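You operate a simulated robot arm through the tools that you are given. There is no shell and no other tool. Be economical: measure what you need, move in short steps, check, and stop when the job is done.

The job below is to be done with a simulated robot arm. You get a single attempt, and the scene is never put back.

## Task
Dry the wet flake in the oven, then tip it into the sieve shaker.
Fine: door shut, dial on till DONE, then off; open once it shows COLD; tub back on the orange plate, door shut.

It is judged by the outcome, as a careful person would: the job done as asked, and still so three seconds after it is handed in. It fails if anything else is knocked over, pushed out of place, dropped, spilled or broken.

## Robot
A 6-joint arm with a two-finger parallel gripper on a trunk, on a base that drives. Base frame: it is fixed to the floor where the robot stands at the start and does not move with it; the origin is under the middle of the robot, x ahead of it, y to its left, z up. Readings come in mm, degrees, newtons and seconds.
With the tool pointing down near the work surface it reaches from about 300 to 700 mm from the robot's upright axis, wherever it stands. Its first joint turns from -166.0 to 166.0 degrees. Places, roughly: drying oven [500, -1000, 500]; orange plate [500, 100, 900]; oven dial [400, -1200, 500]; oven display [400, -1200, 600]; oven door [200, -800, 600]; sieve shaker [500, -400, 900]. Payload 4.1 kg.
The TCP is the grasp point between the finger pads, 23 mm short of the fingertips. In the tool frame z runs along the fingers and y along their closing line. The gripper opens to 94 mm. The fingers are 38 mm wide and 10 mm thick; the gripper's body (54 by 96 mm) begins 39 mm behind the TCP.
Orientation is that of the tool frame in the base frame, as a unit quaternion [x, y, z, w]. With the fingers straight down and closing along the base's y, the tool's x points along the base's -x, its y along +y and its z along -z.

## Interface
- The arm moves only by the tool move_arm. Its argument "steps" is a list of rows, each a list of 3 entries, a list of its own where there are three numbers: the shift along the tool's x, y, z in mm, then the turn, a rotation vector about the tool's x, y, z in degrees, then the gripper command, from -1 (shut) to 1 (fully open), values between in proportion. In form: [[[x, y, z], [rx, ry, rz], grip], ...]. A call has 1 to 20 rows; each row shifts and turns the commanded pose from where the row before left it, along the tool's axes as they then stand. A row lasts 0.2 s, in which the tool goes at most 50 mm and 8.6 degrees; a call with a longer step from one row to the next is refused whole, and so is a gripper value outside its range. A pose out of reach is approached as far as the arm can. The call stops where the force on the tool passes 70 N (or 10 N more than at its start, if that is more) or the arm is blocked; 0.2 s more then pass. Each finger travels about 45 mm/s and halts on what it meets, pressing with about 43 N; the grip force reading is that of the motor and also rises with nothing between the fingers. The clock runs only during rows and for 0.2 s after the last one: add rows that do not move to give the fingers time. It gives the time, the measured TCP pose, the force on the tool (base axes), the opening and the grip force at its end, in the units of the frame above (readings bear some noise), with the torque about the TCP (base axes, N m) and any sound that the robot's microphone picked up.
- Cameras (640 x 400 px; columns grow to the right, rows downward): "scene" is now at [-3, 100.7, 1496.2]; the picture's right is [-0.75, -0.67, 0.00], its down [-0.41, 0.45, -0.79] and it looks along [0.53, -0.59, -0.61] (base axes); focal length 247 px, centre (320, 200). "wrist" rides on the gripper at [86, 16, -75] in the tool frame; the picture's right is [-0.18, 0.98, 0.00], its down [-0.58, -0.11, -0.81] and it looks along [-0.79, -0.15, 0.59] (tool axes); focal length 243 px, centre (320, 200). There is no depth. A picture from a camera that has moved, and an enlarged one, comes with that camera's place and axes in the base frame and with its lens.
- get_image(camera): a new picture of that camera. No time passes.
- raise_lower(by): slides the trunk up (or, below 0, down) by that many mm; the arm and the scene camera ride with it, the base frame stays. It gives what a move gives, with no picture.
- drive_base(legs): drives the robot by 1 to 6 legs, each [ahead, turn to the left] in mm and degrees, along the robot's own axes; the way and the turn of a leg run together, so that a leg with both is an arc; at most 1500 mm and 180 degrees a leg. The arm and the cameras ride along, it lands a little off, and it stops where it bumps. It gives what a move gives.
- pan_tilt(pan, tilt): turns the head with the scene camera to pan (to the left, within 155 degrees either way) and tilt (down, from -29 to 69), counted from straight ahead of the robot. It gives what a move gives.
- close_up(camera, box): a new picture of the part [left, top, right, bottom] of that camera's present view, enlarged. No time passes.
- hand_in(): hands the job in; it is judged then, once.

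Go step by step. Nothing tells you exact positions but the pictures and the camera data: compare them with the known pose of the tool, close in by small moves and look again before you grip or let go. The budget is 120 turns and 98 pictures, counting those below and the enlarged ones. Unless the task says otherwise, let go and move clear before handing in.

The tools are called after "Call:" as name(argument=value, ...) on one line, values as JSON. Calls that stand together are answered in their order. move_arm: Moves the arm, as the interface text tells. Its arguments: {"type":"object","properties":{"steps":{"type":"array","items":{"type":"array"}}},"required":["steps"]} The other tools are called the same way: raise_lower (by) slides the trunk up or down; drive_base (legs) drives the base; pan_tilt (pan, tilt) turns the head that bears the scene camera; get_image (camera) takes a picture; close_up (camera, box) takes an enlarged picture of a part of a camera's view; hand_in () hands the job in.

At the start:

```text
clock: 0.0
tcp_pos: [229.7, -340.9, 1272.3]
tool_rot: [0.0, 1.0, -0.001, 0.001]
contact_force: [0.3, -0.6, 0.0]
torque: [0.01, 0.01, 0.05]
opening: 93.8
grip_force: 0.1
trunk travel left (down, up): [-450.0, 140.0]
robot x, y, heading: [0.1, 3.5, -0.0]
head pan, tilt: [-48.3, 37.5]
```

scene: 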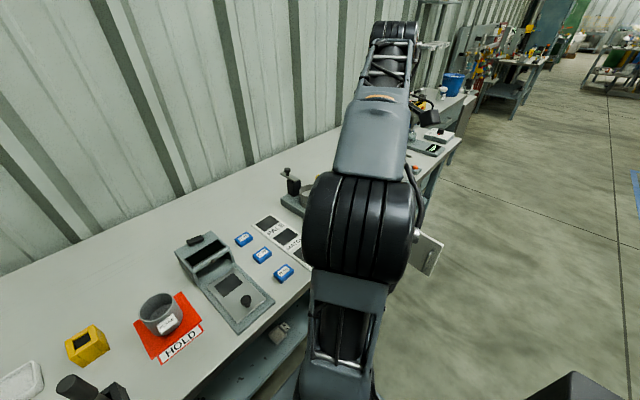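
wrist: 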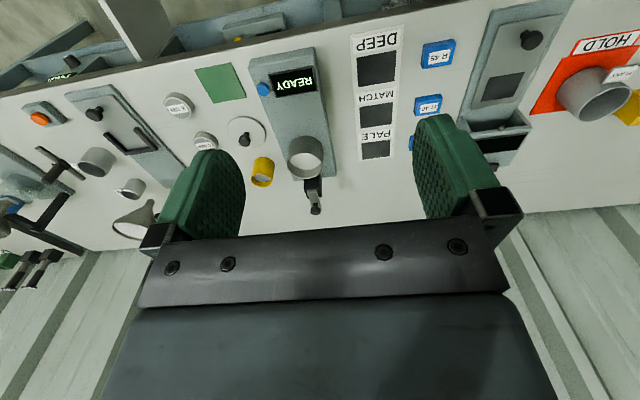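

I see a bench along the wall with a tub on an orange HOLD plate to the left and several devices to the right. I'll look around with the head first.

Call:
pan_tilt(pan=0, tilt=45)

Call:
get_image(camera="scene")

Call:
pan_tilt(pan=-75, tilt=35)

Call:
get_image(camera="scene")

```text
clock: 1.2
tcp_pos: [229.4, -340.0, 1272.5]
tool_rot: [0.0, 1.0, 0.0, 0.0]
contact_force: [-0.3, -0.4, 0.0]
torque: [-0.03, -0.01, 0.02]
opening: 94.4
grip_force: 0.0
trunk travel left (down, up): [-450.0, 140.0]
robot x, y, heading: [-1.6, -2.3, 0.1]
head pan, tilt: [0.0, 45.0]
```

```text
95 pictures are left
camera scene: at [20.7, 165.3, 1485.3], right [0.0, -1.0, 0.0], down [-0.71, 0.0, -0.71], along [0.71, 0.0, -0.71], focal length 247 px, centre (320, 200)
```

scene: 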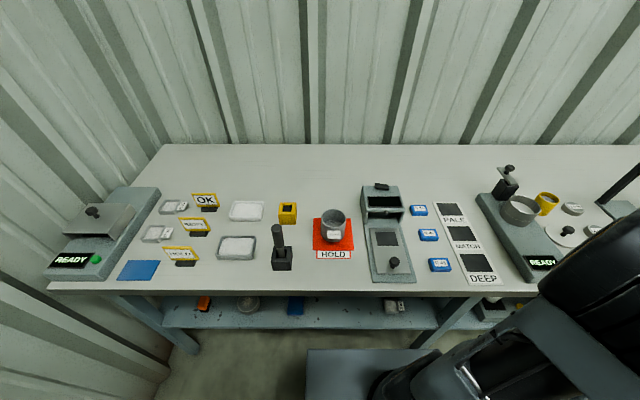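

```text
clock: 2.6
tcp_pos: [229.4, -340.1, 1271.2]
tool_rot: [0.0, 1.0, 0.0, 0.0]
contact_force: [0.2, 0.5, -0.5]
torque: [-0.01, 0.03, -0.03]
opening: 93.9
grip_force: 0.1
trunk travel left (down, up): [-450.0, 140.0]
robot x, y, heading: [5.2, 0.5, -0.1]
head pan, tilt: [-75.0, 35.0]
```

```text
94 pictures are left
camera scene: at [-37.8, 80.3, 1500.1], right [-0.97, -0.26, 0.0], down [-0.15, 0.55, -0.82], along [0.21, -0.79, -0.57], focal length 247 px, centre (320, 200)
```

scene: 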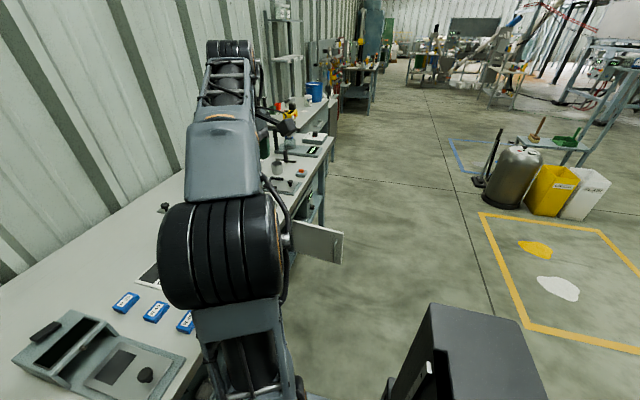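

The shaker (READY, with a cup-like sieve) is near y≈-430 and the tub is on HOLD near y≈100. I'll look down at the base footprint and toward the oven before driving.

Call:
pan_tilt(pan=0, tilt=69)

Call:
get_image(camera="scene")

Call:
pan_tilt(pan=-110, tilt=50)

Call:
get_image(camera="scene")

```text
clock: 4.1
tcp_pos: [228.5, -339.6, 1272.3]
tool_rot: [0.0, 1.0, 0.0, 0.0]
contact_force: [0.9, -0.4, -0.3]
torque: [-0.02, 0.02, -0.02]
opening: 93.9
grip_force: 0.0
trunk travel left (down, up): [-450.0, 140.0]
robot x, y, heading: [1.6, -0.8, 0.1]
head pan, tilt: [0.0, 68.8]
```

```text
93 pictures are left
camera scene: at [-4.7, 165.3, 1456.4], right [0.0, -1.0, 0.0], down [-0.93, 0.0, -0.36], along [0.36, 0.0, -0.93], focal length 247 px, centre (320, 200)
```

scene: 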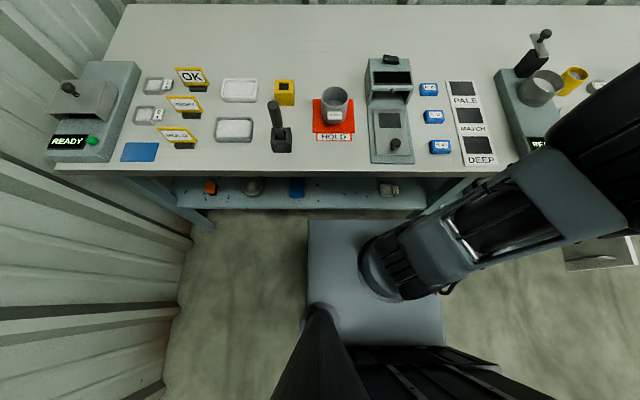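

```text
clock: 6.0
tcp_pos: [228.7, -340.7, 1271.4]
tool_rot: [0.0, 1.0, 0.0, 0.001]
contact_force: [0.6, 0.4, 0.6]
torque: [0.01, 0.01, 0.0]
opening: 93.8
grip_force: 0.1
trunk travel left (down, up): [-450.0, 140.0]
robot x, y, heading: [-3.9, -1.2, -0.3]
head pan, tilt: [-110.0, 50.0]
```

```text
92 pictures are left
camera scene: at [-86.9, 93.0, 1478.4], right [-0.94, 0.34, 0.0], down [0.26, 0.72, -0.64], along [-0.22, -0.6, -0.77], focal length 247 px, centre (320, 200)
```

scene: 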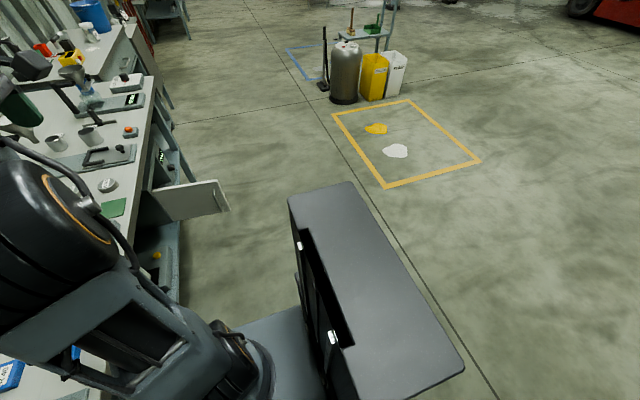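

The oven sits under the bench with its door already open (sticking out toward the robot near y≈-790). Let me zoom on the tub and shaker.

Call:
pan_tilt(pan=-20, tilt=45)

Call:
close_up(camera="scene", box=[180, 150, 340, 250])

Call:
close_up(camera="scene", box=[340, 120, 540, 245])

Call:
close_up(camera="wrist", box=[140, 20, 460, 220])

```text
clock: 7.6
tcp_pos: [228.8, -339.7, 1272.9]
tool_rot: [-0.001, 1.0, 0.0, 0.0]
contact_force: [0.4, 0.6, 0.0]
torque: [0.0, 0.01, -0.01]
opening: 94.2
grip_force: 0.1
trunk travel left (down, up): [-450.0, 140.0]
robot x, y, heading: [-0.1, -1.4, -0.0]
head pan, tilt: [-20.0, 45.0]
```

```text
4.00 times, centred on (260, 200) of scene
camera zoom: at [15.7, 137.5, 1485.3], right [-0.34, -0.94, 0.0], down [-0.66, 0.24, -0.71], along [0.66, -0.24, -0.71], focal length 988 px, centre (560, 200)
```

zoom: 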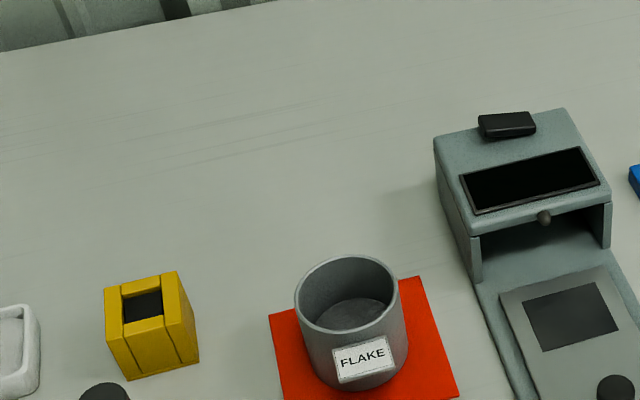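

```text
3.20 times, centred on (440, 182) of scene
camera zoom: at [15.7, 137.5, 1485.3], right [-0.34, -0.94, 0.0], down [-0.66, 0.24, -0.71], along [0.66, -0.24, -0.71], focal length 790 px, centre (-64, 256)
```

zoom: 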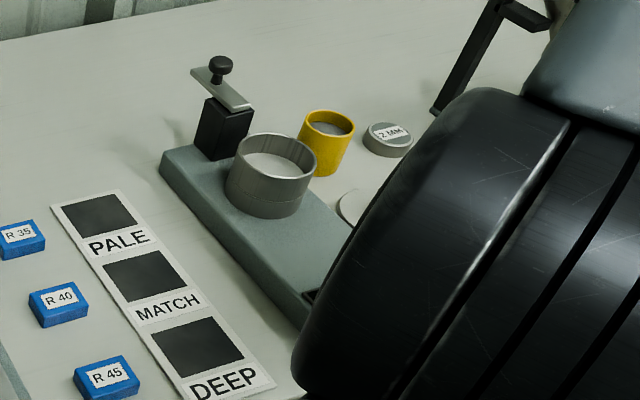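

```text
2.00 times, centred on (300, 120) of wrist
camera zoom: at [143.7, -323.7, 1347.1], right [0.18, 0.98, 0.0], down [0.58, -0.11, 0.81], along [0.79, -0.15, -0.59], focal length 485 px, centre (360, 360)
```

zoom: 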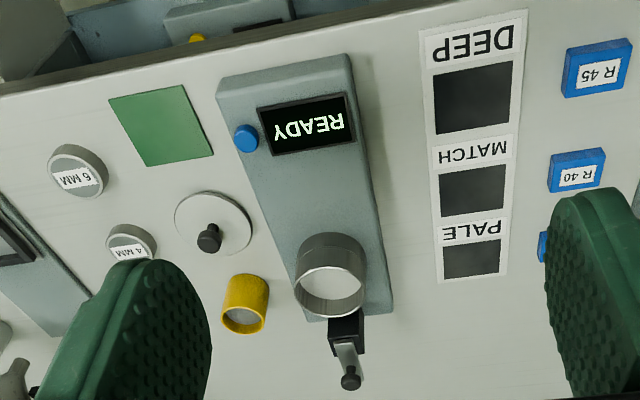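

The tub labelled FLAKE stands on the plate; the shaker's bowl is open with its lid off. I'll back off and drive to in front of the oven to look at its geometry.

Call:
drive_base(legs=[[-300, 0], [0, -90], [1000, 0], [0, 90]])

Call:
pan_tilt(pan=0, tilt=50)

Call:
get_image(camera="scene")

```text
clock: 22.2
tcp_pos: [-75.9, -1343.9, 1271.8]
tool_rot: [-0.004, 1.0, 0.0, 0.0]
contact_force: [-0.7, -0.7, -0.3]
torque: [0.0, 0.0, -0.01]
opening: 94.0
grip_force: 0.1
trunk travel left (down, up): [-450.0, 140.0]
robot x, y, heading: [-308.0, -1006.0, 0.1]
head pan, tilt: [-20.0, 45.0]
```

```text
clock: 23.0
tcp_pos: [-74.5, -1344.6, 1271.2]
tool_rot: [-0.003, 1.0, 0.0, 0.0]
contact_force: [0.1, 0.3, 1.1]
torque: [0.02, 0.01, 0.01]
opening: 93.9
grip_force: 0.1
trunk travel left (down, up): [-450.0, 140.0]
robot x, y, heading: [-305.7, -1007.0, 0.4]
head pan, tilt: [0.0, 50.0]
```

```text
88 pictures are left
camera scene: at [-291.2, -839.4, 1478.4], right [0.01, -1.0, 0.0], down [-0.77, 0.0, -0.64], along [0.64, 0.0, -0.77], focal length 247 px, centre (320, 200)
```

scene: 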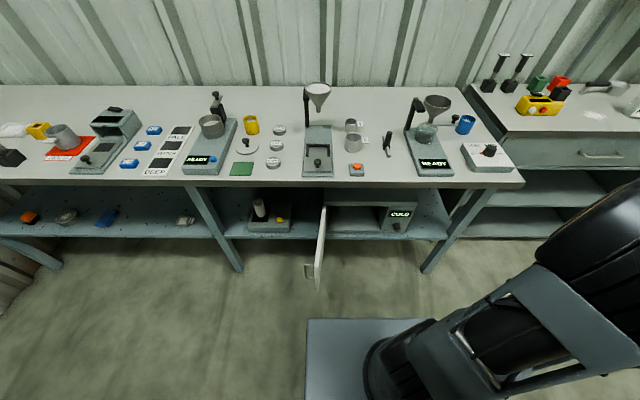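

The oven stands on the shelf under the bench, door open, display COLD. I'll lower the trunk to see inside.

Call:
raise_lower(by=-450)

Call:
pan_tilt(pan=-10, tilt=35)

Call:
get_image(camera="scene")

Call:
close_up(camera="scene", box=[230, 130, 430, 255])

```text
refused: -450 is not a number from -400 to 400
```

```text
clock: 23.8
tcp_pos: [-74.8, -1343.9, 1271.1]
tool_rot: [-0.004, 1.0, 0.0, -0.001]
contact_force: [-0.2, 0.3, 0.3]
torque: [0.04, -0.04, -0.01]
opening: 93.9
grip_force: 0.1
trunk travel left (down, up): [-450.0, 140.0]
robot x, y, heading: [-306.6, -1004.5, 0.4]
head pan, tilt: [-10.0, 35.0]
```

```text
87 pictures are left
camera scene: at [-281.4, -854.5, 1500.0], right [-0.17, -0.99, 0.0], down [-0.57, 0.1, -0.82], along [0.81, -0.14, -0.57], focal length 247 px, centre (320, 200)
```

scene: 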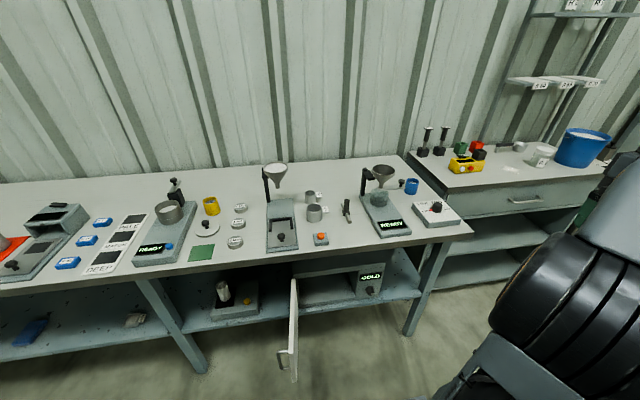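

```text
3.20 times, centred on (330, 192) of scene
camera zoom: at [-281.4, -854.5, 1500.0], right [-0.17, -0.99, 0.0], down [-0.57, 0.1, -0.82], along [0.81, -0.14, -0.57], focal length 790 px, centre (288, 224)
```

zoom: 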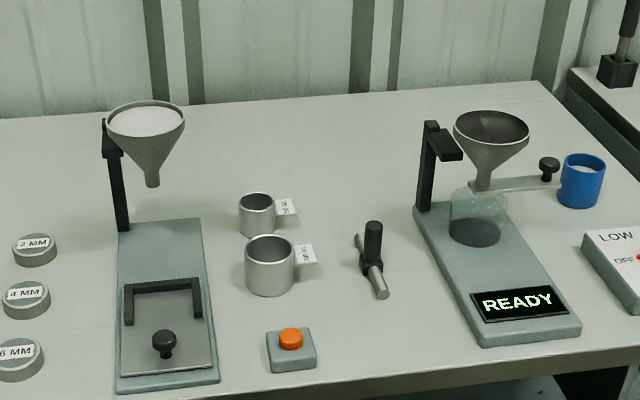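

Call:
raise_lower(by=-400)

Call:
pan_tilt(pan=-10, tilt=40)

Call:
get_image(camera="scene")

```text
clock: 27.6
tcp_pos: [-74.6, -1344.1, 872.5]
tool_rot: [-0.004, 1.0, -0.001, -0.001]
contact_force: [-0.2, 0.1, 0.6]
torque: [0.0, -0.02, -0.01]
opening: 94.2
grip_force: 0.1
trunk travel left (down, up): [-50.0, 540.0]
robot x, y, heading: [-306.9, -1002.3, 0.3]
head pan, tilt: [-10.0, 35.0]
```

```text
clock: 28.2
tcp_pos: [-75.1, -1344.5, 871.0]
tool_rot: [-0.003, 1.0, 0.0, 0.0]
contact_force: [-0.2, 0.5, -0.4]
torque: [0.0, 0.03, -0.02]
opening: 93.9
grip_force: 0.0
trunk travel left (down, up): [-50.0, 540.0]
robot x, y, heading: [-305.9, -1004.7, 0.3]
head pan, tilt: [-10.0, 40.0]
```

```text
85 pictures are left
camera scene: at [-284.4, -854.0, 1092.6], right [-0.17, -0.99, 0.0], down [-0.63, 0.11, -0.77], along [0.76, -0.13, -0.64], focal length 247 px, centre (320, 200)
```

scene: 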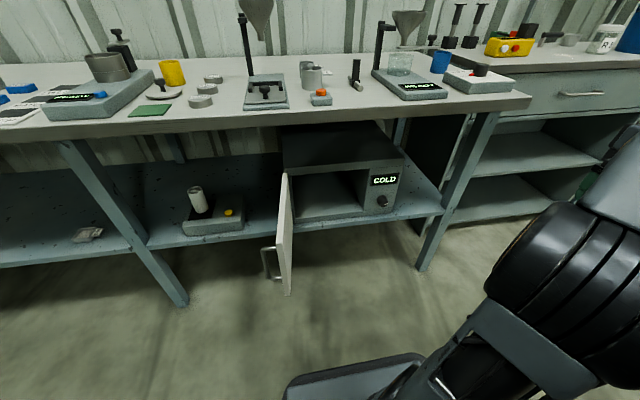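

Call:
close_up(camera="scene", box=[240, 115, 440, 300])

```text
2.16 times, centred on (340, 208) of scene
camera zoom: at [-284.4, -854.0, 1092.6], right [-0.17, -0.99, 0.0], down [-0.63, 0.11, -0.77], along [0.76, -0.13, -0.64], focal length 534 px, centre (277, 184)
```

zoom: 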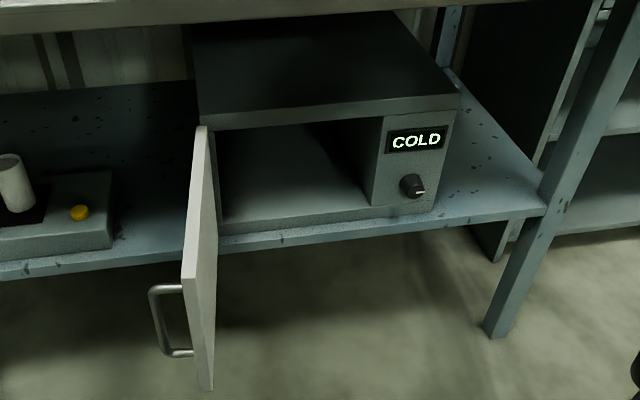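

Oven opening spans about y -868…-1137, z 462…650 at x≈385; door opened ~98°, vertical D-handle near (120,-776,553). Now I go back for the tub: raise, drive to in front of the plate.

Call:
raise_lower(by=300)

Call:
drive_base(legs=[[0, 90], [1105, 0], [0, -90], [200, 0]])

Call:
move_arm(steps=[[[0, 0, 0], [0, 0, 8.5], 1], [[0, 0, 0], [0, 0, 8.5], 1], [[0, 0, 0], [0, 0, 8.5], 1], [[0, 0, 0], [0, 0, 8.5], 1], [[0, 0, 0], [0, 0, 8.5], 1], [[0, 0, 0], [0, 0, 8.5], 1], [[0, 0, 0], [0, 0, 8.5], 1], [[0, 0, 0], [0, 0, 8.5], 1], [[0, 0, 0], [0, 0, 8.5], 1], [[0, 0, 0], [0, 0, 8.5], 1], [[0, 0, 0], [0, 0, 5], 1]])

```text
clock: 31.2
tcp_pos: [-75.5, -1343.8, 1172.8]
tool_rot: [-0.003, 1.0, 0.001, 0.0]
contact_force: [0.3, -0.9, 0.2]
torque: [-0.02, -0.02, 0.02]
opening: 93.9
grip_force: 0.0
trunk travel left (down, up): [-350.0, 240.0]
robot x, y, heading: [-309.4, -1004.8, 0.4]
head pan, tilt: [-10.0, 40.0]
```

```text
clock: 45.8
tcp_pos: [116.1, -258.9, 1171.2]
tool_rot: [0.025, 1.0, 0.0, 0.0]
contact_force: [-0.4, -0.6, -0.1]
torque: [0.01, -0.03, 0.03]
opening: 94.0
grip_force: 0.0
trunk travel left (down, up): [-350.0, 240.0]
robot x, y, heading: [-99.0, 95.1, -3.0]
head pan, tilt: [-10.0, 40.0]
```

```text
clock: 48.2
tcp_pos: [115.0, -258.4, 1171.1]
tool_rot: [0.725, 0.689, -0.001, -0.001]
contact_force: [0.0, 0.9, -0.4]
torque: [0.0, 0.04, -0.03]
opening: 93.9
grip_force: 0.1
trunk travel left (down, up): [-350.0, 240.0]
robot x, y, heading: [-97.5, 92.6, -3.1]
head pan, tilt: [-10.0, 40.0]
```

Yaw is going fine; I'll finish it, so that the tool x points ahead.

Call:
move_arm(steps=[[[0, 0, 0], [0, 0, 8.5], 1], [[0, 0, 0], [0, 0, 8.5], 1], [[0, 0, 0], [0, 0, 8.5], 1], [[0, 0, 0], [0, 0, 8.5], 1], [[0, 0, 0], [0, 0, 8.5], 1], [[0, 0, 0], [0, 0, 8.5], 1], [[0, 0, 0], [0, 0, 8.5], 1], [[0, 0, 0], [0, 0, 8.5], 1], [[0, 0, 0], [0, 0, 8.5], 1], [[0, 0, 0], [0, 0, 8.5], 1], [[0, 0, 0], [0, 0, 2.1], 1]])

Call:
pan_tilt(pan=0, tilt=50)

Call:
get_image(camera="scene")

```text
clock: 50.6
tcp_pos: [115.8, -258.2, 1170.9]
tool_rot: [1.0, -0.001, 0.0, 0.0]
contact_force: [-0.4, 0.3, -0.1]
torque: [-0.01, -0.02, 0.05]
opening: 93.9
grip_force: 0.0
trunk travel left (down, up): [-350.0, 240.0]
robot x, y, heading: [-98.6, 92.2, -2.9]
head pan, tilt: [-10.0, 40.0]
```

```text
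clock: 51.3
tcp_pos: [115.2, -257.8, 1171.5]
tool_rot: [1.0, 0.0, 0.0, 0.0]
contact_force: [-0.5, -0.2, 0.0]
torque: [-0.02, 0.02, -0.01]
opening: 94.0
grip_force: 0.1
trunk travel left (down, up): [-350.0, 240.0]
robot x, y, heading: [-94.0, 92.2, -2.6]
head pan, tilt: [0.0, 50.0]
```

```text
83 pictures are left
camera scene: at [-71.8, 257.1, 1378.4], right [-0.05, -1.0, 0.0], down [-0.76, 0.04, -0.64], along [0.64, -0.03, -0.77], focal length 247 px, centre (320, 200)
```

scene: 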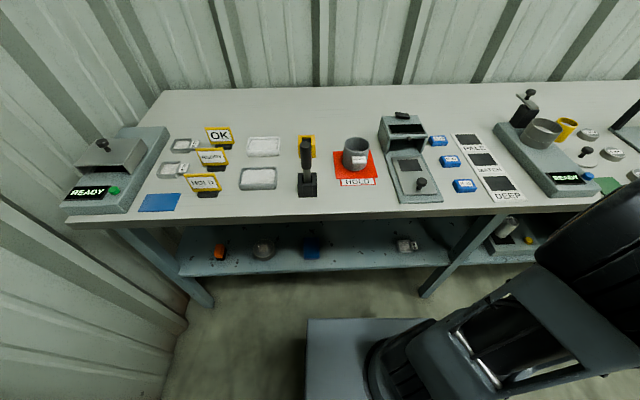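

Tub rim centre is at about (497,127,932). I'll bring the TCP in front of the tub, high, then pitch the tool to horizontal.

Call:
move_arm(steps=[[[19, -38.5, 0], [0, 0, 0], 1], [[19, -38.5, 0], [0, 0, 0], 1], [[19, -38.5, 0], [0, 0, 0], 1], [[19, -38.5, 0], [0, 0, 0], 1], [[19, -38.5, 0], [0, 0, 0], 1], [[19, -38.5, 0], [0, 0, 0], 1], [[19, -38.5, 0], [0, 0, 0], 1], [[19, -38.5, 0], [0, 0, 0], 1], [[19, -38.5, 0], [0, 0, 0], 1], [[19, -38.5, 0], [0, 0, 0], 1]])

Call:
move_arm(steps=[[[0, 0, 0], [0, 8.5, 0], 1], [[0, 0, 0], [0, 8.5, 0], 1], [[0, 0, 0], [0, 8.5, 0], 1], [[0, 0, 0], [0, 8.5, 0], 1], [[0, 0, 0], [0, 8.5, 0], 1], [[0, 0, 0], [0, 8.5, 0], 1], [[0, 0, 0], [0, 8.5, 0], 1], [[0, 0, 0], [0, 8.5, 0], 1], [[0, 0, 0], [0, 8.5, 0], 1], [[0, 0, 0], [0, 8.5, 0], 1], [[0, 0, 0], [0, 5, 0], 1]])

Call:
get_image(camera="scene")

Call:
get_image(camera="wrist")

```text
clock: 53.5
tcp_pos: [280.4, 50.1, 1174.1]
tool_rot: [1.0, 0.002, 0.0, -0.001]
contact_force: [-0.4, 0.0, 0.5]
torque: [0.0, -0.03, -0.02]
opening: 93.9
grip_force: 0.0
out of reach, approached as far as the arm can: row 9, 10
trunk travel left (down, up): [-350.0, 240.0]
robot x, y, heading: [-95.6, 93.7, -3.3]
head pan, tilt: [0.0, 50.0]
```

```text
clock: 55.3
tcp_pos: [316.8, 44.6, 1107.7]
tool_rot: [0.88, -0.006, 0.475, -0.023]
contact_force: [-1.5, 0.2, -3.0]
torque: [0.02, -0.13, -0.01]
opening: 93.8
grip_force: 0.1
trunk travel left (down, up): [-350.0, 240.0]
robot x, y, heading: [-98.3, 90.6, -2.8]
head pan, tilt: [0.0, 50.0]
stopped in row 9: the arm was blocked; the commanded pose is now the measured one
```

```text
82 pictures are left
camera scene: at [-71.9, 257.2, 1379.9], right [-0.05, -1.0, 0.0], down [-0.77, 0.04, -0.64], along [0.64, -0.03, -0.77], focal length 247 px, centre (320, 200)
```

scene: 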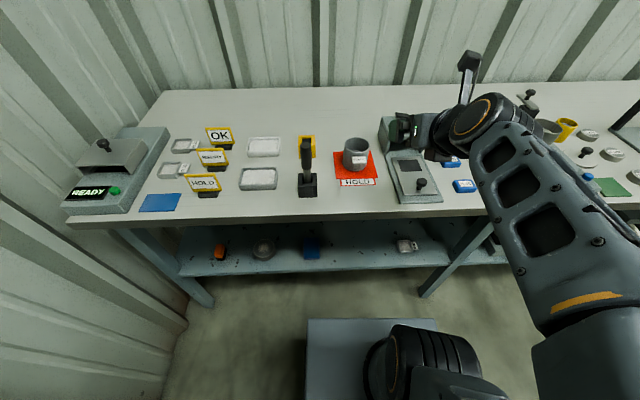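

```text
81 pictures are left
camera wrist: at [303.5, 24.1, 1221.0], right [-0.09, -0.98, -0.2], down [-0.99, 0.1, -0.04], along [0.06, 0.19, -0.98], focal length 243 px, centre (320, 200)
```

wrist: 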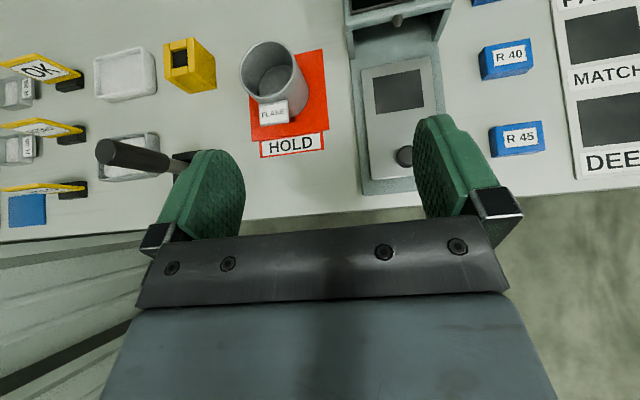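

The wrist got blocked at 57° pitch; I need to know which limit it is. Testing a sideways shift and a retry further out and lower.

Call:
move_arm(steps=[[[0, 20, 0], [0, 0, 0], 1], [[0, 20, 0], [0, 0, 0], 1], [[0, 20, 0], [0, 0, 0], 1], [[0, 20, 0], [0, 0, 0], 1], [[0, 20, 0], [0, 0, 0], 1], [[0, 0, 0], [0, 8, 0], 1], [[0, 0, 0], [0, 8, 0], 1], [[0, 0, 0], [0, 8, 0], 1], [[0, 0, 0], [0, 8, 0], 1]])

Call:
get_image(camera="scene")

```text
clock: 57.3
tcp_pos: [318.7, -53.7, 1107.9]
tool_rot: [0.71, -0.01, 0.704, -0.02]
contact_force: [-0.5, -0.6, 0.3]
torque: [0.01, 0.03, 0.0]
opening: 93.8
grip_force: 0.1
trunk travel left (down, up): [-350.0, 240.0]
robot x, y, heading: [-97.4, 94.0, -2.8]
head pan, tilt: [0.0, 50.0]
```

```text
80 pictures are left
camera scene: at [-71.9, 257.2, 1378.4], right [-0.05, -1.0, 0.0], down [-0.77, 0.04, -0.64], along [0.64, -0.03, -0.77], focal length 247 px, centre (320, 200)
```

scene: 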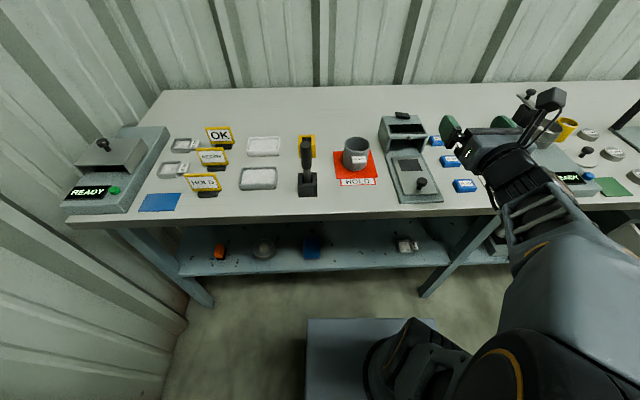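

Right: with the target to the right of the robot's axis the wrist can reach horizontal. I'll shift the robot left so that the tub lies to its right.

Call:
drive_base(legs=[[-100, 0], [0, 92.8], [205, 0], [0, -90], [110, 0]])

Call:
get_image(camera="wrist")

```text
clock: 68.3
tcp_pos: [337.2, 174.6, 1108.0]
tool_rot: [0.71, 0.005, 0.703, -0.034]
contact_force: [0.2, -0.8, 0.0]
torque: [0.02, -0.02, -0.01]
opening: 94.2
grip_force: 0.2
trunk travel left (down, up): [-350.0, 240.0]
robot x, y, heading: [-83.0, 306.0, -0.6]
head pan, tilt: [0.0, 50.0]
```

```text
79 pictures are left
camera wrist: at [265.2, 151.7, 1195.9], right [0.05, -0.97, -0.23], down [-0.82, 0.09, -0.57], along [0.57, 0.21, -0.79], focal length 243 px, centre (320, 200)
```

wrist: 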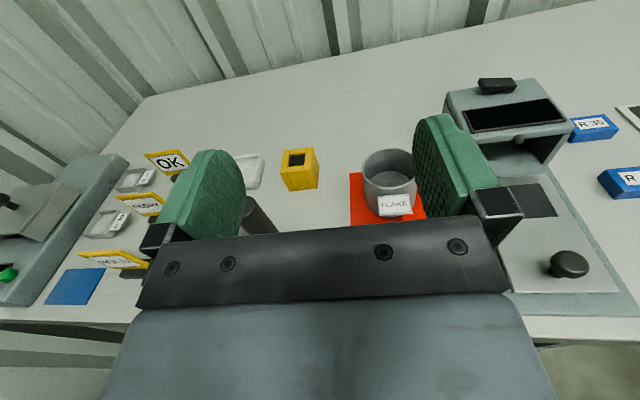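

Tub centre confirmed about (500,126), rim z≈932. I'll level the tool, give it 10° nose-down so the wrist clears the bench, and align in y.

Call:
move_arm(steps=[[[0, 24, 0], [-3.1, -5, -2.3], 1], [[0, 24, 0], [0, -4.5, 0], 1], [[0, 0, 0], [0, 0, 0], 1]])

Call:
raise_lower(by=-140)

Call:
get_image(camera="wrist")

Call:
get_image(camera="scene")

```text
clock: 69.1
tcp_pos: [340.7, 126.2, 1107.9]
tool_rot: [0.767, 0.002, 0.642, -0.001]
contact_force: [-0.9, 0.9, -0.4]
torque: [0.0, -0.01, 0.0]
opening: 93.9
grip_force: 0.1
trunk travel left (down, up): [-350.0, 240.0]
robot x, y, heading: [-86.4, 305.0, -0.3]
head pan, tilt: [0.0, 50.0]
```

```text
clock: 70.8
tcp_pos: [340.1, 126.2, 968.2]
tool_rot: [0.767, 0.0, 0.642, 0.001]
contact_force: [0.2, 0.6, -0.9]
torque: [0.02, 0.01, -0.02]
opening: 93.8
grip_force: 0.1
trunk travel left (down, up): [-210.0, 380.0]
robot x, y, heading: [-87.4, 304.8, -0.7]
head pan, tilt: [0.0, 50.0]
```

```text
78 pictures are left
camera wrist: at [282.6, 110.5, 1066.8], right [-0.03, -0.98, -0.18], down [-0.9, 0.11, -0.43], along [0.44, 0.15, -0.88], focal length 243 px, centre (320, 200)
```

wrist: 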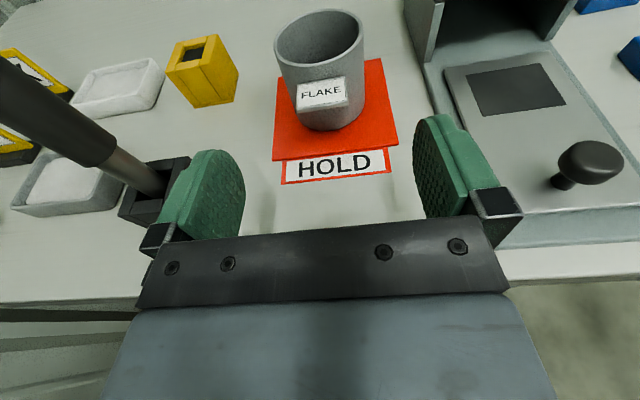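

```text
77 pictures are left
camera scene: at [-66.7, 469.5, 1238.4], right [-0.01, -1.0, 0.0], down [-0.77, 0.01, -0.64], along [0.64, -0.01, -0.77], focal length 247 px, centre (320, 200)
```

scene: 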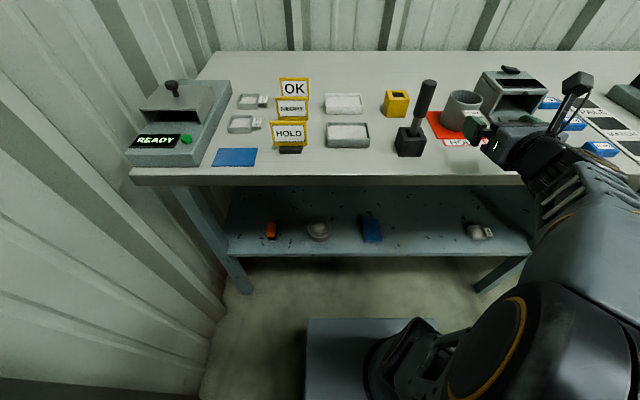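

Tub centre ≈(500,128), diameter ≈80 mm. Lower to grip height, slide in slowly.

Call:
raise_lower(by=-59)

Call:
move_arm(steps=[[[3.3, -2, 18.5], [0, 0, 0], 1], [[3.3, 0, 18.5], [0, 0, 0], 1], [[3.3, 0, 18.5], [0, 0, 0], 1], [[3.3, 0, 18.5], [0, 0, 0], 1], [[0, 0, 0], [0, 0, 0], 1]])

Call:
get_image(camera="wrist")

```text
clock: 71.8
tcp_pos: [339.8, 127.1, 908.7]
tool_rot: [0.767, 0.001, 0.642, -0.001]
contact_force: [-0.1, -1.2, 0.1]
torque: [0.02, -0.05, -0.01]
opening: 94.0
grip_force: 0.1
trunk travel left (down, up): [-151.0, 439.0]
robot x, y, heading: [-85.3, 303.4, -0.2]
head pan, tilt: [0.0, 50.0]
```

```text
clock: 72.2
tcp_pos: [353.7, 127.1, 907.4]
tool_rot: [0.767, -0.002, 0.641, 0.002]
contact_force: [-55.5, 12.8, 11.6]
torque: [0.49, 2.09, 0.25]
opening: 94.1
grip_force: 0.1
trunk travel left (down, up): [-151.0, 439.0]
robot x, y, heading: [-85.6, 303.7, -0.8]
head pan, tilt: [0.0, 50.0]
stopped in row 2: the force on the tool passed its limit at 100 N (the readings are from after the stop); the commanded pose is now the measured one
```

```text
76 pictures are left
camera wrist: at [295.9, 111.7, 1007.2], right [-0.04, -0.98, -0.18], down [-0.9, 0.11, -0.43], along [0.44, 0.15, -0.89], focal length 243 px, centre (320, 200)
```

wrist: 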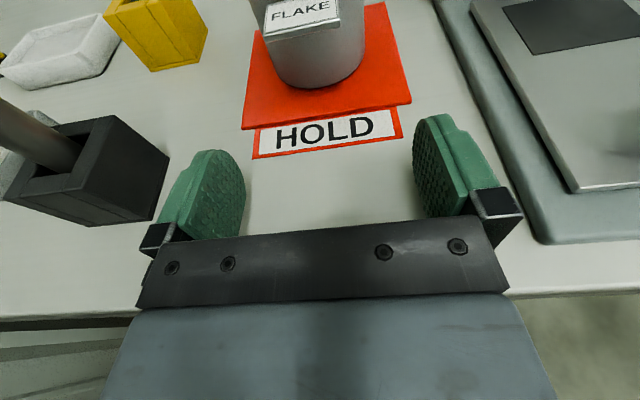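

Something behind the gripper touched (likely wrist on bench edge). I back off and look.

Call:
move_arm(steps=[[[-3.3, 0, -18.5], [0, 0, 0], 1], [[0, 0, 0], [0, 0, 0], 1]])

Call:
pan_tilt(pan=-30, tilt=45)

Call:
close_up(camera="scene", box=[230, 100, 470, 250])

```text
clock: 72.8
tcp_pos: [342.1, 125.3, 903.4]
tool_rot: [0.77, -0.003, 0.638, 0.0]
contact_force: [-0.7, 0.0, 0.1]
torque: [0.02, 0.02, 0.01]
opening: 94.0
grip_force: 0.0
trunk travel left (down, up): [-151.0, 439.0]
robot x, y, heading: [-84.4, 304.6, -0.5]
head pan, tilt: [0.0, 50.0]
```

```text
clock: 73.8
tcp_pos: [341.1, 125.5, 904.5]
tool_rot: [0.769, -0.003, 0.639, 0.001]
contact_force: [-1.1, -0.3, -0.8]
torque: [0.01, 0.02, 0.0]
opening: 93.8
grip_force: 0.0
trunk travel left (down, up): [-151.0, 439.0]
robot x, y, heading: [-86.3, 306.8, -0.5]
head pan, tilt: [-30.0, 45.0]
```

```text
2.67 times, centred on (350, 175) of scene
camera zoom: at [-74.0, 429.0, 1186.3], right [-0.51, -0.86, 0.0], down [-0.61, 0.36, -0.71], along [0.61, -0.36, -0.71], focal length 659 px, centre (240, 267)
```

zoom: 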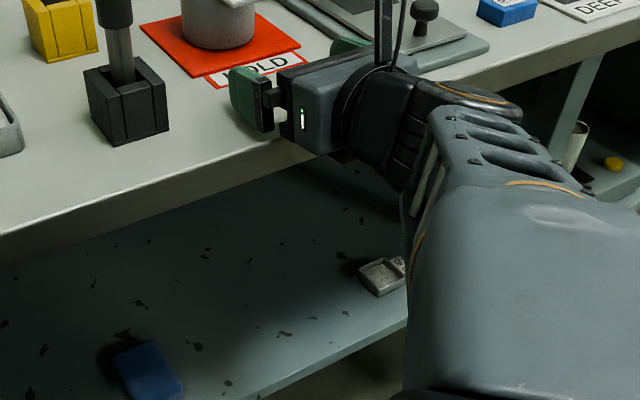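

The gripper's underside touched the bench edge; the bench top is ~880 mm, higher than I guessed. I'll grip higher (z≈925) with 15° nose-down, which clears the edge.

Call:
raise_lower(by=25)

Call:
move_arm(steps=[[[0, 0, 0], [0, -4.4, 0], 1], [[5.5, -1, 20], [0, 0, 0], 1], [[5.5, -1, 20], [0, 0, 0], 1], [[5.5, 0, 20], [0, 0, 0], 1], [[5.5, 0, 20], [0, 0, 0], 1], [[0, 0, 0], [0, 0, 0], 1]])

Call:
get_image(camera="wrist")

Call:
close_up(camera="scene", box=[230, 80, 470, 230])

```text
clock: 74.5
tcp_pos: [341.7, 125.6, 930.0]
tool_rot: [0.769, -0.002, 0.639, 0.0]
contact_force: [0.6, 0.6, 0.3]
torque: [-0.01, -0.01, 0.0]
opening: 94.1
grip_force: 0.0
trunk travel left (down, up): [-176.0, 414.0]
robot x, y, heading: [-83.9, 302.7, -0.9]
head pan, tilt: [-30.0, 45.0]
```

```text
clock: 75.9
tcp_pos: [425.1, 126.8, 928.7]
tool_rot: [0.793, -0.003, 0.609, 0.0]
contact_force: [0.3, -0.6, -0.3]
torque: [0.0, -0.01, 0.0]
opening: 94.2
grip_force: 0.2
trunk travel left (down, up): [-176.0, 414.0]
robot x, y, heading: [-83.8, 301.5, -0.7]
head pan, tilt: [-30.0, 45.0]
```

```text
74 pictures are left
camera wrist: at [377.0, 110.8, 1033.1], right [-0.05, -0.98, -0.18], down [-0.93, 0.11, -0.35], along [0.37, 0.15, -0.92], focal length 243 px, centre (320, 200)
```

wrist: 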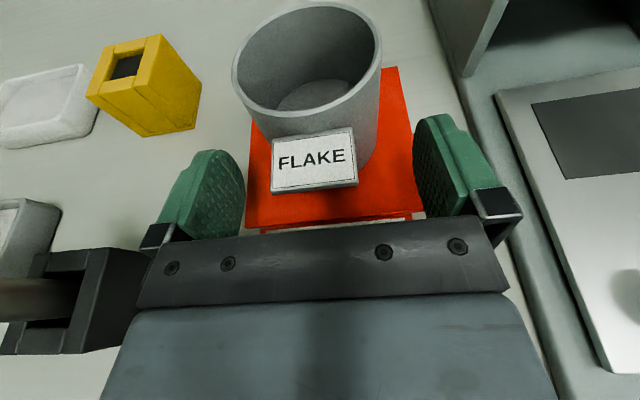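

```text
2.67 times, centred on (350, 155) of scene
camera zoom: at [-74.0, 428.9, 1211.3], right [-0.51, -0.86, 0.0], down [-0.61, 0.36, -0.71], along [0.61, -0.36, -0.71], focal length 659 px, centre (240, 320)
```

zoom: 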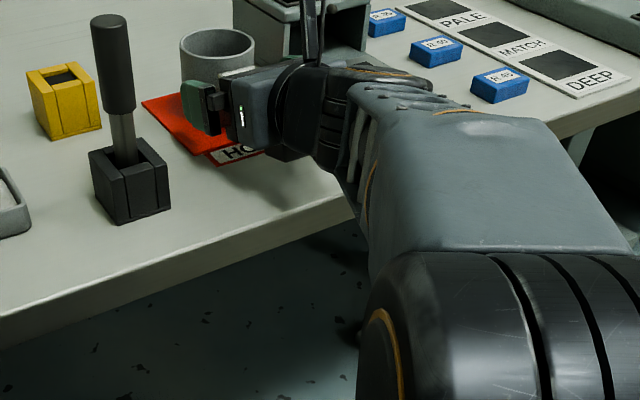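

Tub centred at about (498,129.5). Slide in the rest and look before closing.

Call:
move_arm(steps=[[[3.4, -2.7, 15.4], [0, 0, 0], 1], [[3.4, 0, 15.4], [0, 0, 0], 1], [[3.4, 0, 15.4], [0, 0, 0], 1], [[3.4, 0, 15.4], [0, 0, 0], 1], [[0, 0, 0], [0, 0, 0], 1]])

Call:
get_image(camera="wrist")

```text
clock: 77.1
tcp_pos: [487.4, 129.9, 927.0]
tool_rot: [0.794, -0.002, 0.608, 0.0]
contact_force: [-0.1, 0.5, -0.5]
torque: [0.03, 0.01, -0.01]
opening: 94.1
grip_force: 0.0
trunk travel left (down, up): [-176.0, 414.0]
robot x, y, heading: [-85.8, 304.0, -0.6]
head pan, tilt: [-30.0, 45.0]
```

```text
72 pictures are left
camera wrist: at [438.9, 113.5, 1030.0], right [-0.05, -0.98, -0.18], down [-0.93, 0.11, -0.35], along [0.37, 0.15, -0.92], focal length 243 px, centre (320, 200)
```

wrist: 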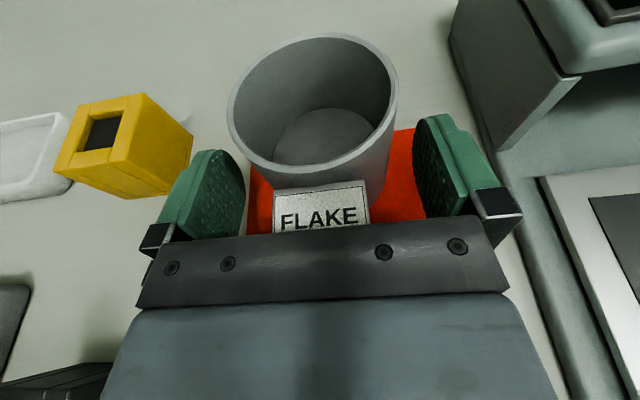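

The tub may have shifted a little relative to my estimate; checking with the scene camera.

Call:
close_up(camera="scene", box=[260, 80, 380, 155])

```text
5.33 times, centred on (320, 118) of scene
camera zoom: at [-74.0, 428.9, 1211.3], right [-0.51, -0.86, 0.0], down [-0.61, 0.36, -0.71], along [0.61, -0.36, -0.71], focal length 1318 px, centre (320, 640)
```

zoom: 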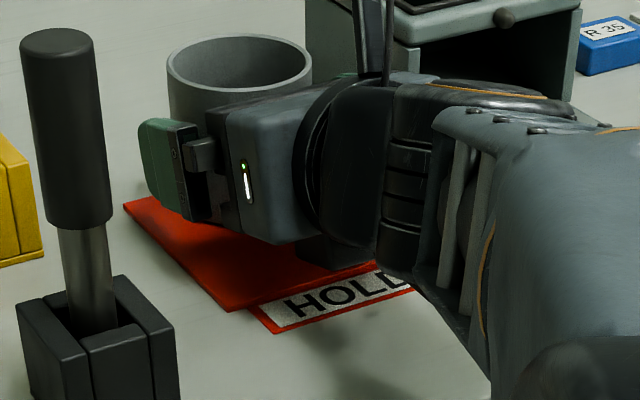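

The tub slid ~30 mm backward: the desk-sign-like FLAKE label sticks out and met the gripper. I'll back out and examine the label's shape and the tub's place.

Call:
move_arm(steps=[[[-5.2, 0, -19.3], [0, 0, 0], 1], [[-5.2, 0, -19.3], [0, 0, 0], 1], [[-5.2, 0, -19.3], [0, 0, 0], 1], [[-5.2, 0, -19.3], [0, 0, 0], 1], [[-5.2, 0, -19.3], [0, 0, 0], 1], [[0, 0, 0], [0, 0, 0], 1]])

Call:
close_up(camera="scene", box=[260, 70, 380, 145])

Call:
get_image(camera="wrist")

```text
clock: 78.5
tcp_pos: [387.3, 131.5, 926.1]
tool_rot: [0.794, -0.002, 0.608, 0.0]
contact_force: [0.7, -0.4, -0.1]
torque: [0.01, 0.03, 0.0]
opening: 94.3
grip_force: 0.1
trunk travel left (down, up): [-176.0, 414.0]
robot x, y, heading: [-83.8, 306.0, -0.7]
head pan, tilt: [-30.0, 45.0]
```

```text
5.33 times, centred on (320, 108) of scene
camera zoom: at [-74.0, 428.9, 1211.3], right [-0.51, -0.86, 0.0], down [-0.61, 0.36, -0.71], along [0.61, -0.36, -0.71], focal length 1318 px, centre (320, 693)
```

zoom: 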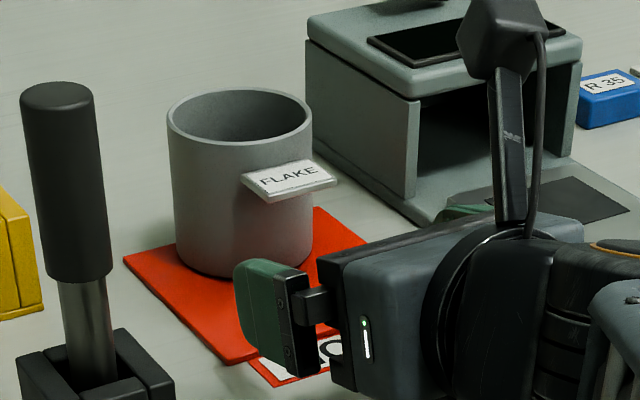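

```text
69 pictures are left
camera wrist: at [338.0, 114.9, 1029.6], right [-0.05, -0.98, -0.18], down [-0.93, 0.11, -0.35], along [0.37, 0.15, -0.92], focal length 243 px, centre (320, 200)
```

wrist: 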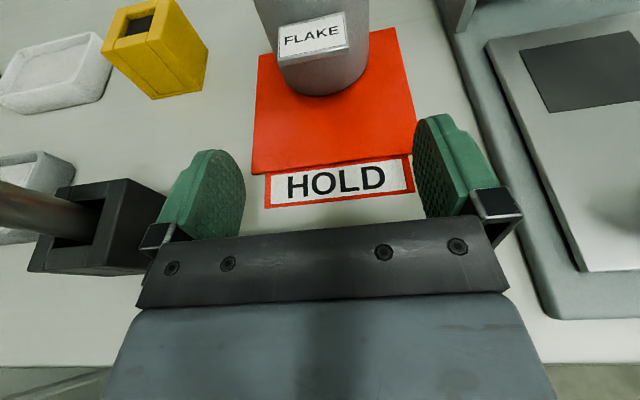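

The label is really a flat horizontal tab (≈28×42 mm) sticking out toward the robot at z≈930, 20 mm below the rim (rim ≈950, tub now at ≈(513,128), Ø72). Gripping that tab with fingers closing vertically suits the oven well; I'll test in free air how far the tool can roll.

Call:
raise_lower(by=150)

Call:
move_arm(steps=[[[0, 0, 0], [0, 0, -8.5], 1], [[0, 0, 0], [0, 0, -8.5], 1], [[0, 0, 0], [0, 0, -8.5], 1], [[0, 0, 0], [0, 0, -8.5], 1], [[0, 0, 0], [0, 0, -8.5], 1], [[0, 0, 0], [0, 0, -8.5], 1], [[0, 0, 0], [0, 0, -8.5], 1], [[0, 0, 0], [0, 0, -8.5], 1], [[0, 0, 0], [0, 0, -8.5], 1], [[0, 0, 0], [0, 0, -8.5], 1], [[0, 0, 0], [0, 0, -5], 1]])

Call:
move_arm(steps=[[[0, 0, 0], [0, 0, -8.5], 1], [[0, 0, 0], [0, 0, -8.5], 1], [[0, 0, 0], [0, 0, -8.5], 1], [[0, 0, 0], [0, 0, -8.5], 1], [[0, 0, 0], [0, 0, -8.5], 1], [[0, 0, 0], [0, 0, -8.5], 1], [[0, 0, 0], [0, 0, -8.5], 1], [[0, 0, 0], [0, 0, -8.5], 1], [[0, 0, 0], [0, 0, -8.5], 1], [[0, 0, 0], [0, 0, -8.5], 1], [[0, 0, 0], [0, 0, -8.5], 1], [[0, 0, 0], [0, 0, -8.5], 1], [[0, 0, 0], [0, 0, -8.5], 1], [[0, 0, 0], [0, 0, -8.5], 1], [[0, 0, 0], [0, 0, -8.5], 1]])

```text
clock: 80.3
tcp_pos: [386.7, 129.3, 1076.5]
tool_rot: [0.793, -0.003, 0.609, 0.0]
contact_force: [0.6, -0.4, -0.5]
torque: [0.01, 0.0, 0.0]
opening: 94.1
grip_force: 0.0
trunk travel left (down, up): [-326.0, 264.0]
robot x, y, heading: [-88.2, 303.0, -0.7]
head pan, tilt: [-30.0, 45.0]
```

```text
clock: 82.7
tcp_pos: [386.8, 130.3, 1076.4]
tool_rot: [0.562, 0.56, 0.43, 0.431]
contact_force: [-0.1, -0.5, -0.8]
torque: [0.02, -0.02, -0.01]
opening: 93.8
grip_force: 0.1
trunk travel left (down, up): [-326.0, 264.0]
robot x, y, heading: [-80.0, 303.6, -0.6]
head pan, tilt: [-30.0, 45.0]
```

```text
clock: 85.9
tcp_pos: [387.1, 129.8, 1076.4]
tool_rot: [-0.253, 0.752, -0.197, 0.576]
contact_force: [0.2, -0.5, 0.1]
torque: [-0.02, 0.05, 0.0]
opening: 94.0
grip_force: 0.1
trunk travel left (down, up): [-326.0, 264.0]
robot x, y, heading: [-84.3, 306.4, -0.6]
head pan, tilt: [-30.0, 45.0]
```

Plenty of roll range in this direction. Continue to -270°, which puts the camera on the right, clear of the stick.

Call:
move_arm(steps=[[[0, 0, 0], [0, 0, -8.5], 1], [[0, 0, 0], [0, 0, -8.5], 1], [[0, 0, 0], [0, 0, -8.5], 1], [[0, 0, 0], [0, 0, -8.5], 1], [[0, 0, 0], [0, 0, -8.5], 1], [[0, 0, 0], [0, 0, -8.5], 1], [[0, 0, 0], [0, 0, -1.5], 1], [[0, 0, 0], [0, 0, 0], 1]])

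Call:
get_image(camera="scene")

Call:
get_image(camera="wrist")

```text
clock: 87.7
tcp_pos: [387.1, 144.9, 1142.4]
tool_rot: [-0.559, 0.565, -0.43, 0.427]
contact_force: [0.1, -0.5, -0.9]
torque: [0.02, -0.01, 0.01]
opening: 94.0
grip_force: 0.1
out of reach, approached as far as the arm can: row 4, 5, 6, 7
trunk travel left (down, up): [-326.0, 264.0]
robot x, y, heading: [-84.3, 304.4, -0.6]
head pan, tilt: [-30.0, 45.0]
```

```text
68 pictures are left
camera scene: at [-74.0, 428.9, 1361.3], right [-0.51, -0.86, 0.0], down [-0.61, 0.36, -0.71], along [0.61, -0.36, -0.71], focal length 247 px, centre (320, 200)
```

scene: 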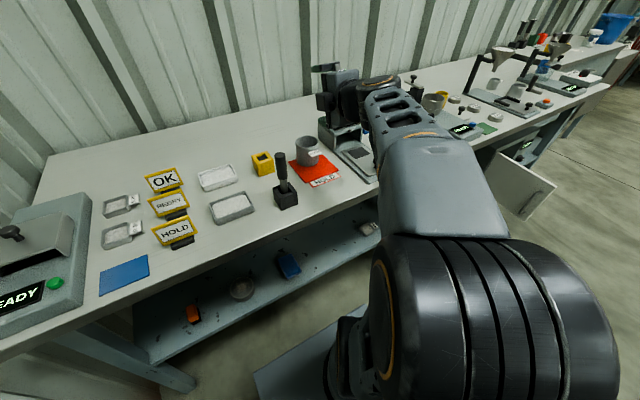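

```text
67 pictures are left
camera wrist: at [310.4, 60.0, 1146.8], right [-0.26, 0.19, -0.95], down [-0.74, 0.59, 0.32], along [0.61, 0.79, -0.01], focal length 243 px, centre (320, 200)
```

wrist: 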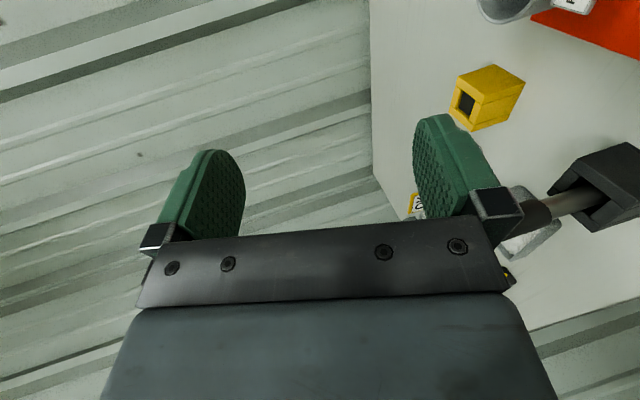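

Tab-gripping would need a level tool, which the bench forbids. Better: pick the tub from above and turn it 180° on the plate so that the tab faces the wall; then it can be gripped from the front. First bring the tool back to pointing down.

Call:
move_arm(steps=[[[0, 0, 0], [0, 0, 8.5], 1], [[0, 0, 0], [0, 0, 8.5], 1], [[0, 0, 0], [0, 0, 8.5], 1], [[0, 0, 0], [0, 0, 8.5], 1], [[0, 0, 0], [0, 0, 8.5], 1], [[0, 0, 0], [0, 0, 8.5], 1], [[0, 0, 0], [0, 0, 8.5], 1], [[0, 0, 0], [0, 0, 8.5], 1], [[0, 0, 0], [0, 0, 8.5], 1], [[0, 0, 0], [0, 0, 8.5], 1], [[0, 0, 0], [0, 0, 5], 1], [[0, 0, 0], [0, 0, 0], 1]])

Call:
move_arm(steps=[[[0, 0, 0], [0, 8.5, 0], 1], [[0, 0, 0], [0, 8.5, 0], 1], [[0, 0, 0], [0, 8.5, 0], 1], [[0, 0, 0], [0, 8.5, 0], 1], [[0, 0, 0], [0, 8.5, 0], 1], [[0, 0, 0], [0, 8.5, 0], 1], [[0, 0, 0], [0, 8.5, 0], 1], [[0, 0, 0], [0, 8.5, 0], 1], [[0, 0, 0], [0, 7, 0], 1], [[0, 0, 0], [0, 0, 0], 1]])

```text
clock: 90.3
tcp_pos: [385.7, 145.1, 1143.0]
tool_rot: [0.003, 0.793, 0.0, 0.61]
contact_force: [0.1, 0.5, -0.7]
torque: [-0.02, -0.02, 0.0]
opening: 94.0
grip_force: 0.0
trunk travel left (down, up): [-326.0, 264.0]
robot x, y, heading: [-83.0, 305.6, -0.6]
head pan, tilt: [-30.0, 45.0]
```

```text
clock: 92.5
tcp_pos: [386.3, 145.9, 1142.8]
tool_rot: [0.003, 1.0, 0.002, -0.002]
contact_force: [0.6, -0.2, 0.2]
torque: [0.01, 0.0, -0.01]
opening: 93.9
grip_force: 0.1
trunk travel left (down, up): [-326.0, 264.0]
robot x, y, heading: [-83.3, 309.5, -0.7]
head pan, tilt: [-30.0, 45.0]
```

Tool is down. Move above the tub, lower, look.

Call:
move_arm(steps=[[[-32, -4.5, 0], [0, 0, 0], 1], [[-32, -4.5, 0], [0, 0, 0], 1], [[-32, -4.5, 0], [0, 0, 0], 1], [[-31, -4.5, 0], [0, 0, 0], 1], [[0, 0, 0], [0, 0, 0], 1]])

Call:
raise_lower(by=-120)

Call:
get_image(camera="wrist")

Call:
close_up(camera="scene", box=[240, 50, 400, 150])

```text
clock: 93.7
tcp_pos: [474.0, 139.6, 1102.3]
tool_rot: [0.003, 1.0, 0.001, 0.0]
contact_force: [0.5, 0.7, 0.1]
torque: [-0.01, -0.01, -0.02]
opening: 94.1
grip_force: 0.1
out of reach, approached as far as the arm can: row 2, 3, 4
trunk travel left (down, up): [-326.0, 264.0]
robot x, y, heading: [-82.8, 306.1, -0.5]
head pan, tilt: [-30.0, 45.0]
```

```text
clock: 95.2
tcp_pos: [475.6, 140.6, 981.1]
tool_rot: [0.003, 1.0, 0.001, 0.001]
contact_force: [-0.2, -0.2, 0.0]
torque: [0.0, 0.02, 0.01]
opening: 94.1
grip_force: 0.1
trunk travel left (down, up): [-206.0, 384.0]
robot x, y, heading: [-86.8, 303.0, -0.6]
head pan, tilt: [-30.0, 45.0]
```

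```text
66 pictures are left
camera wrist: at [389.2, 156.6, 1057.1], right [0.19, 0.98, 0.0], down [0.58, -0.11, 0.81], along [0.79, -0.15, -0.59], focal length 243 px, centre (320, 200)
```

wrist: 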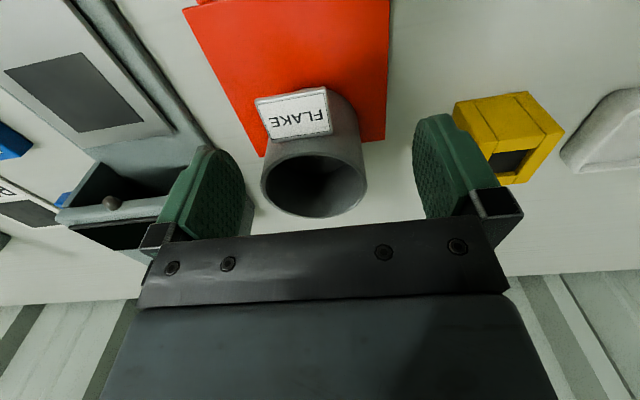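

```text
4.00 times, centred on (320, 100) of scene
camera zoom: at [-74.0, 428.9, 1241.3], right [-0.51, -0.86, 0.0], down [-0.61, 0.36, -0.71], along [0.61, -0.36, -0.71], focal length 988 px, centre (320, 600)
```

zoom: 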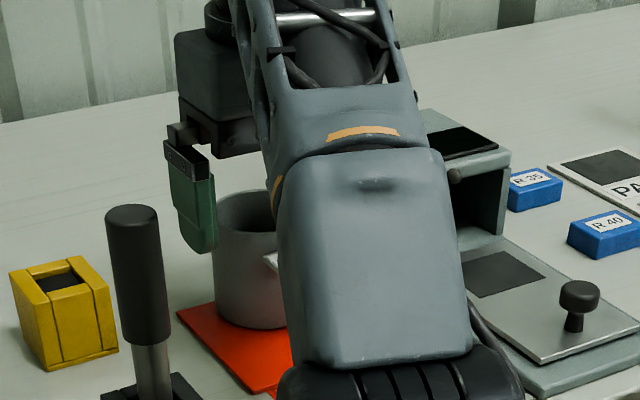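

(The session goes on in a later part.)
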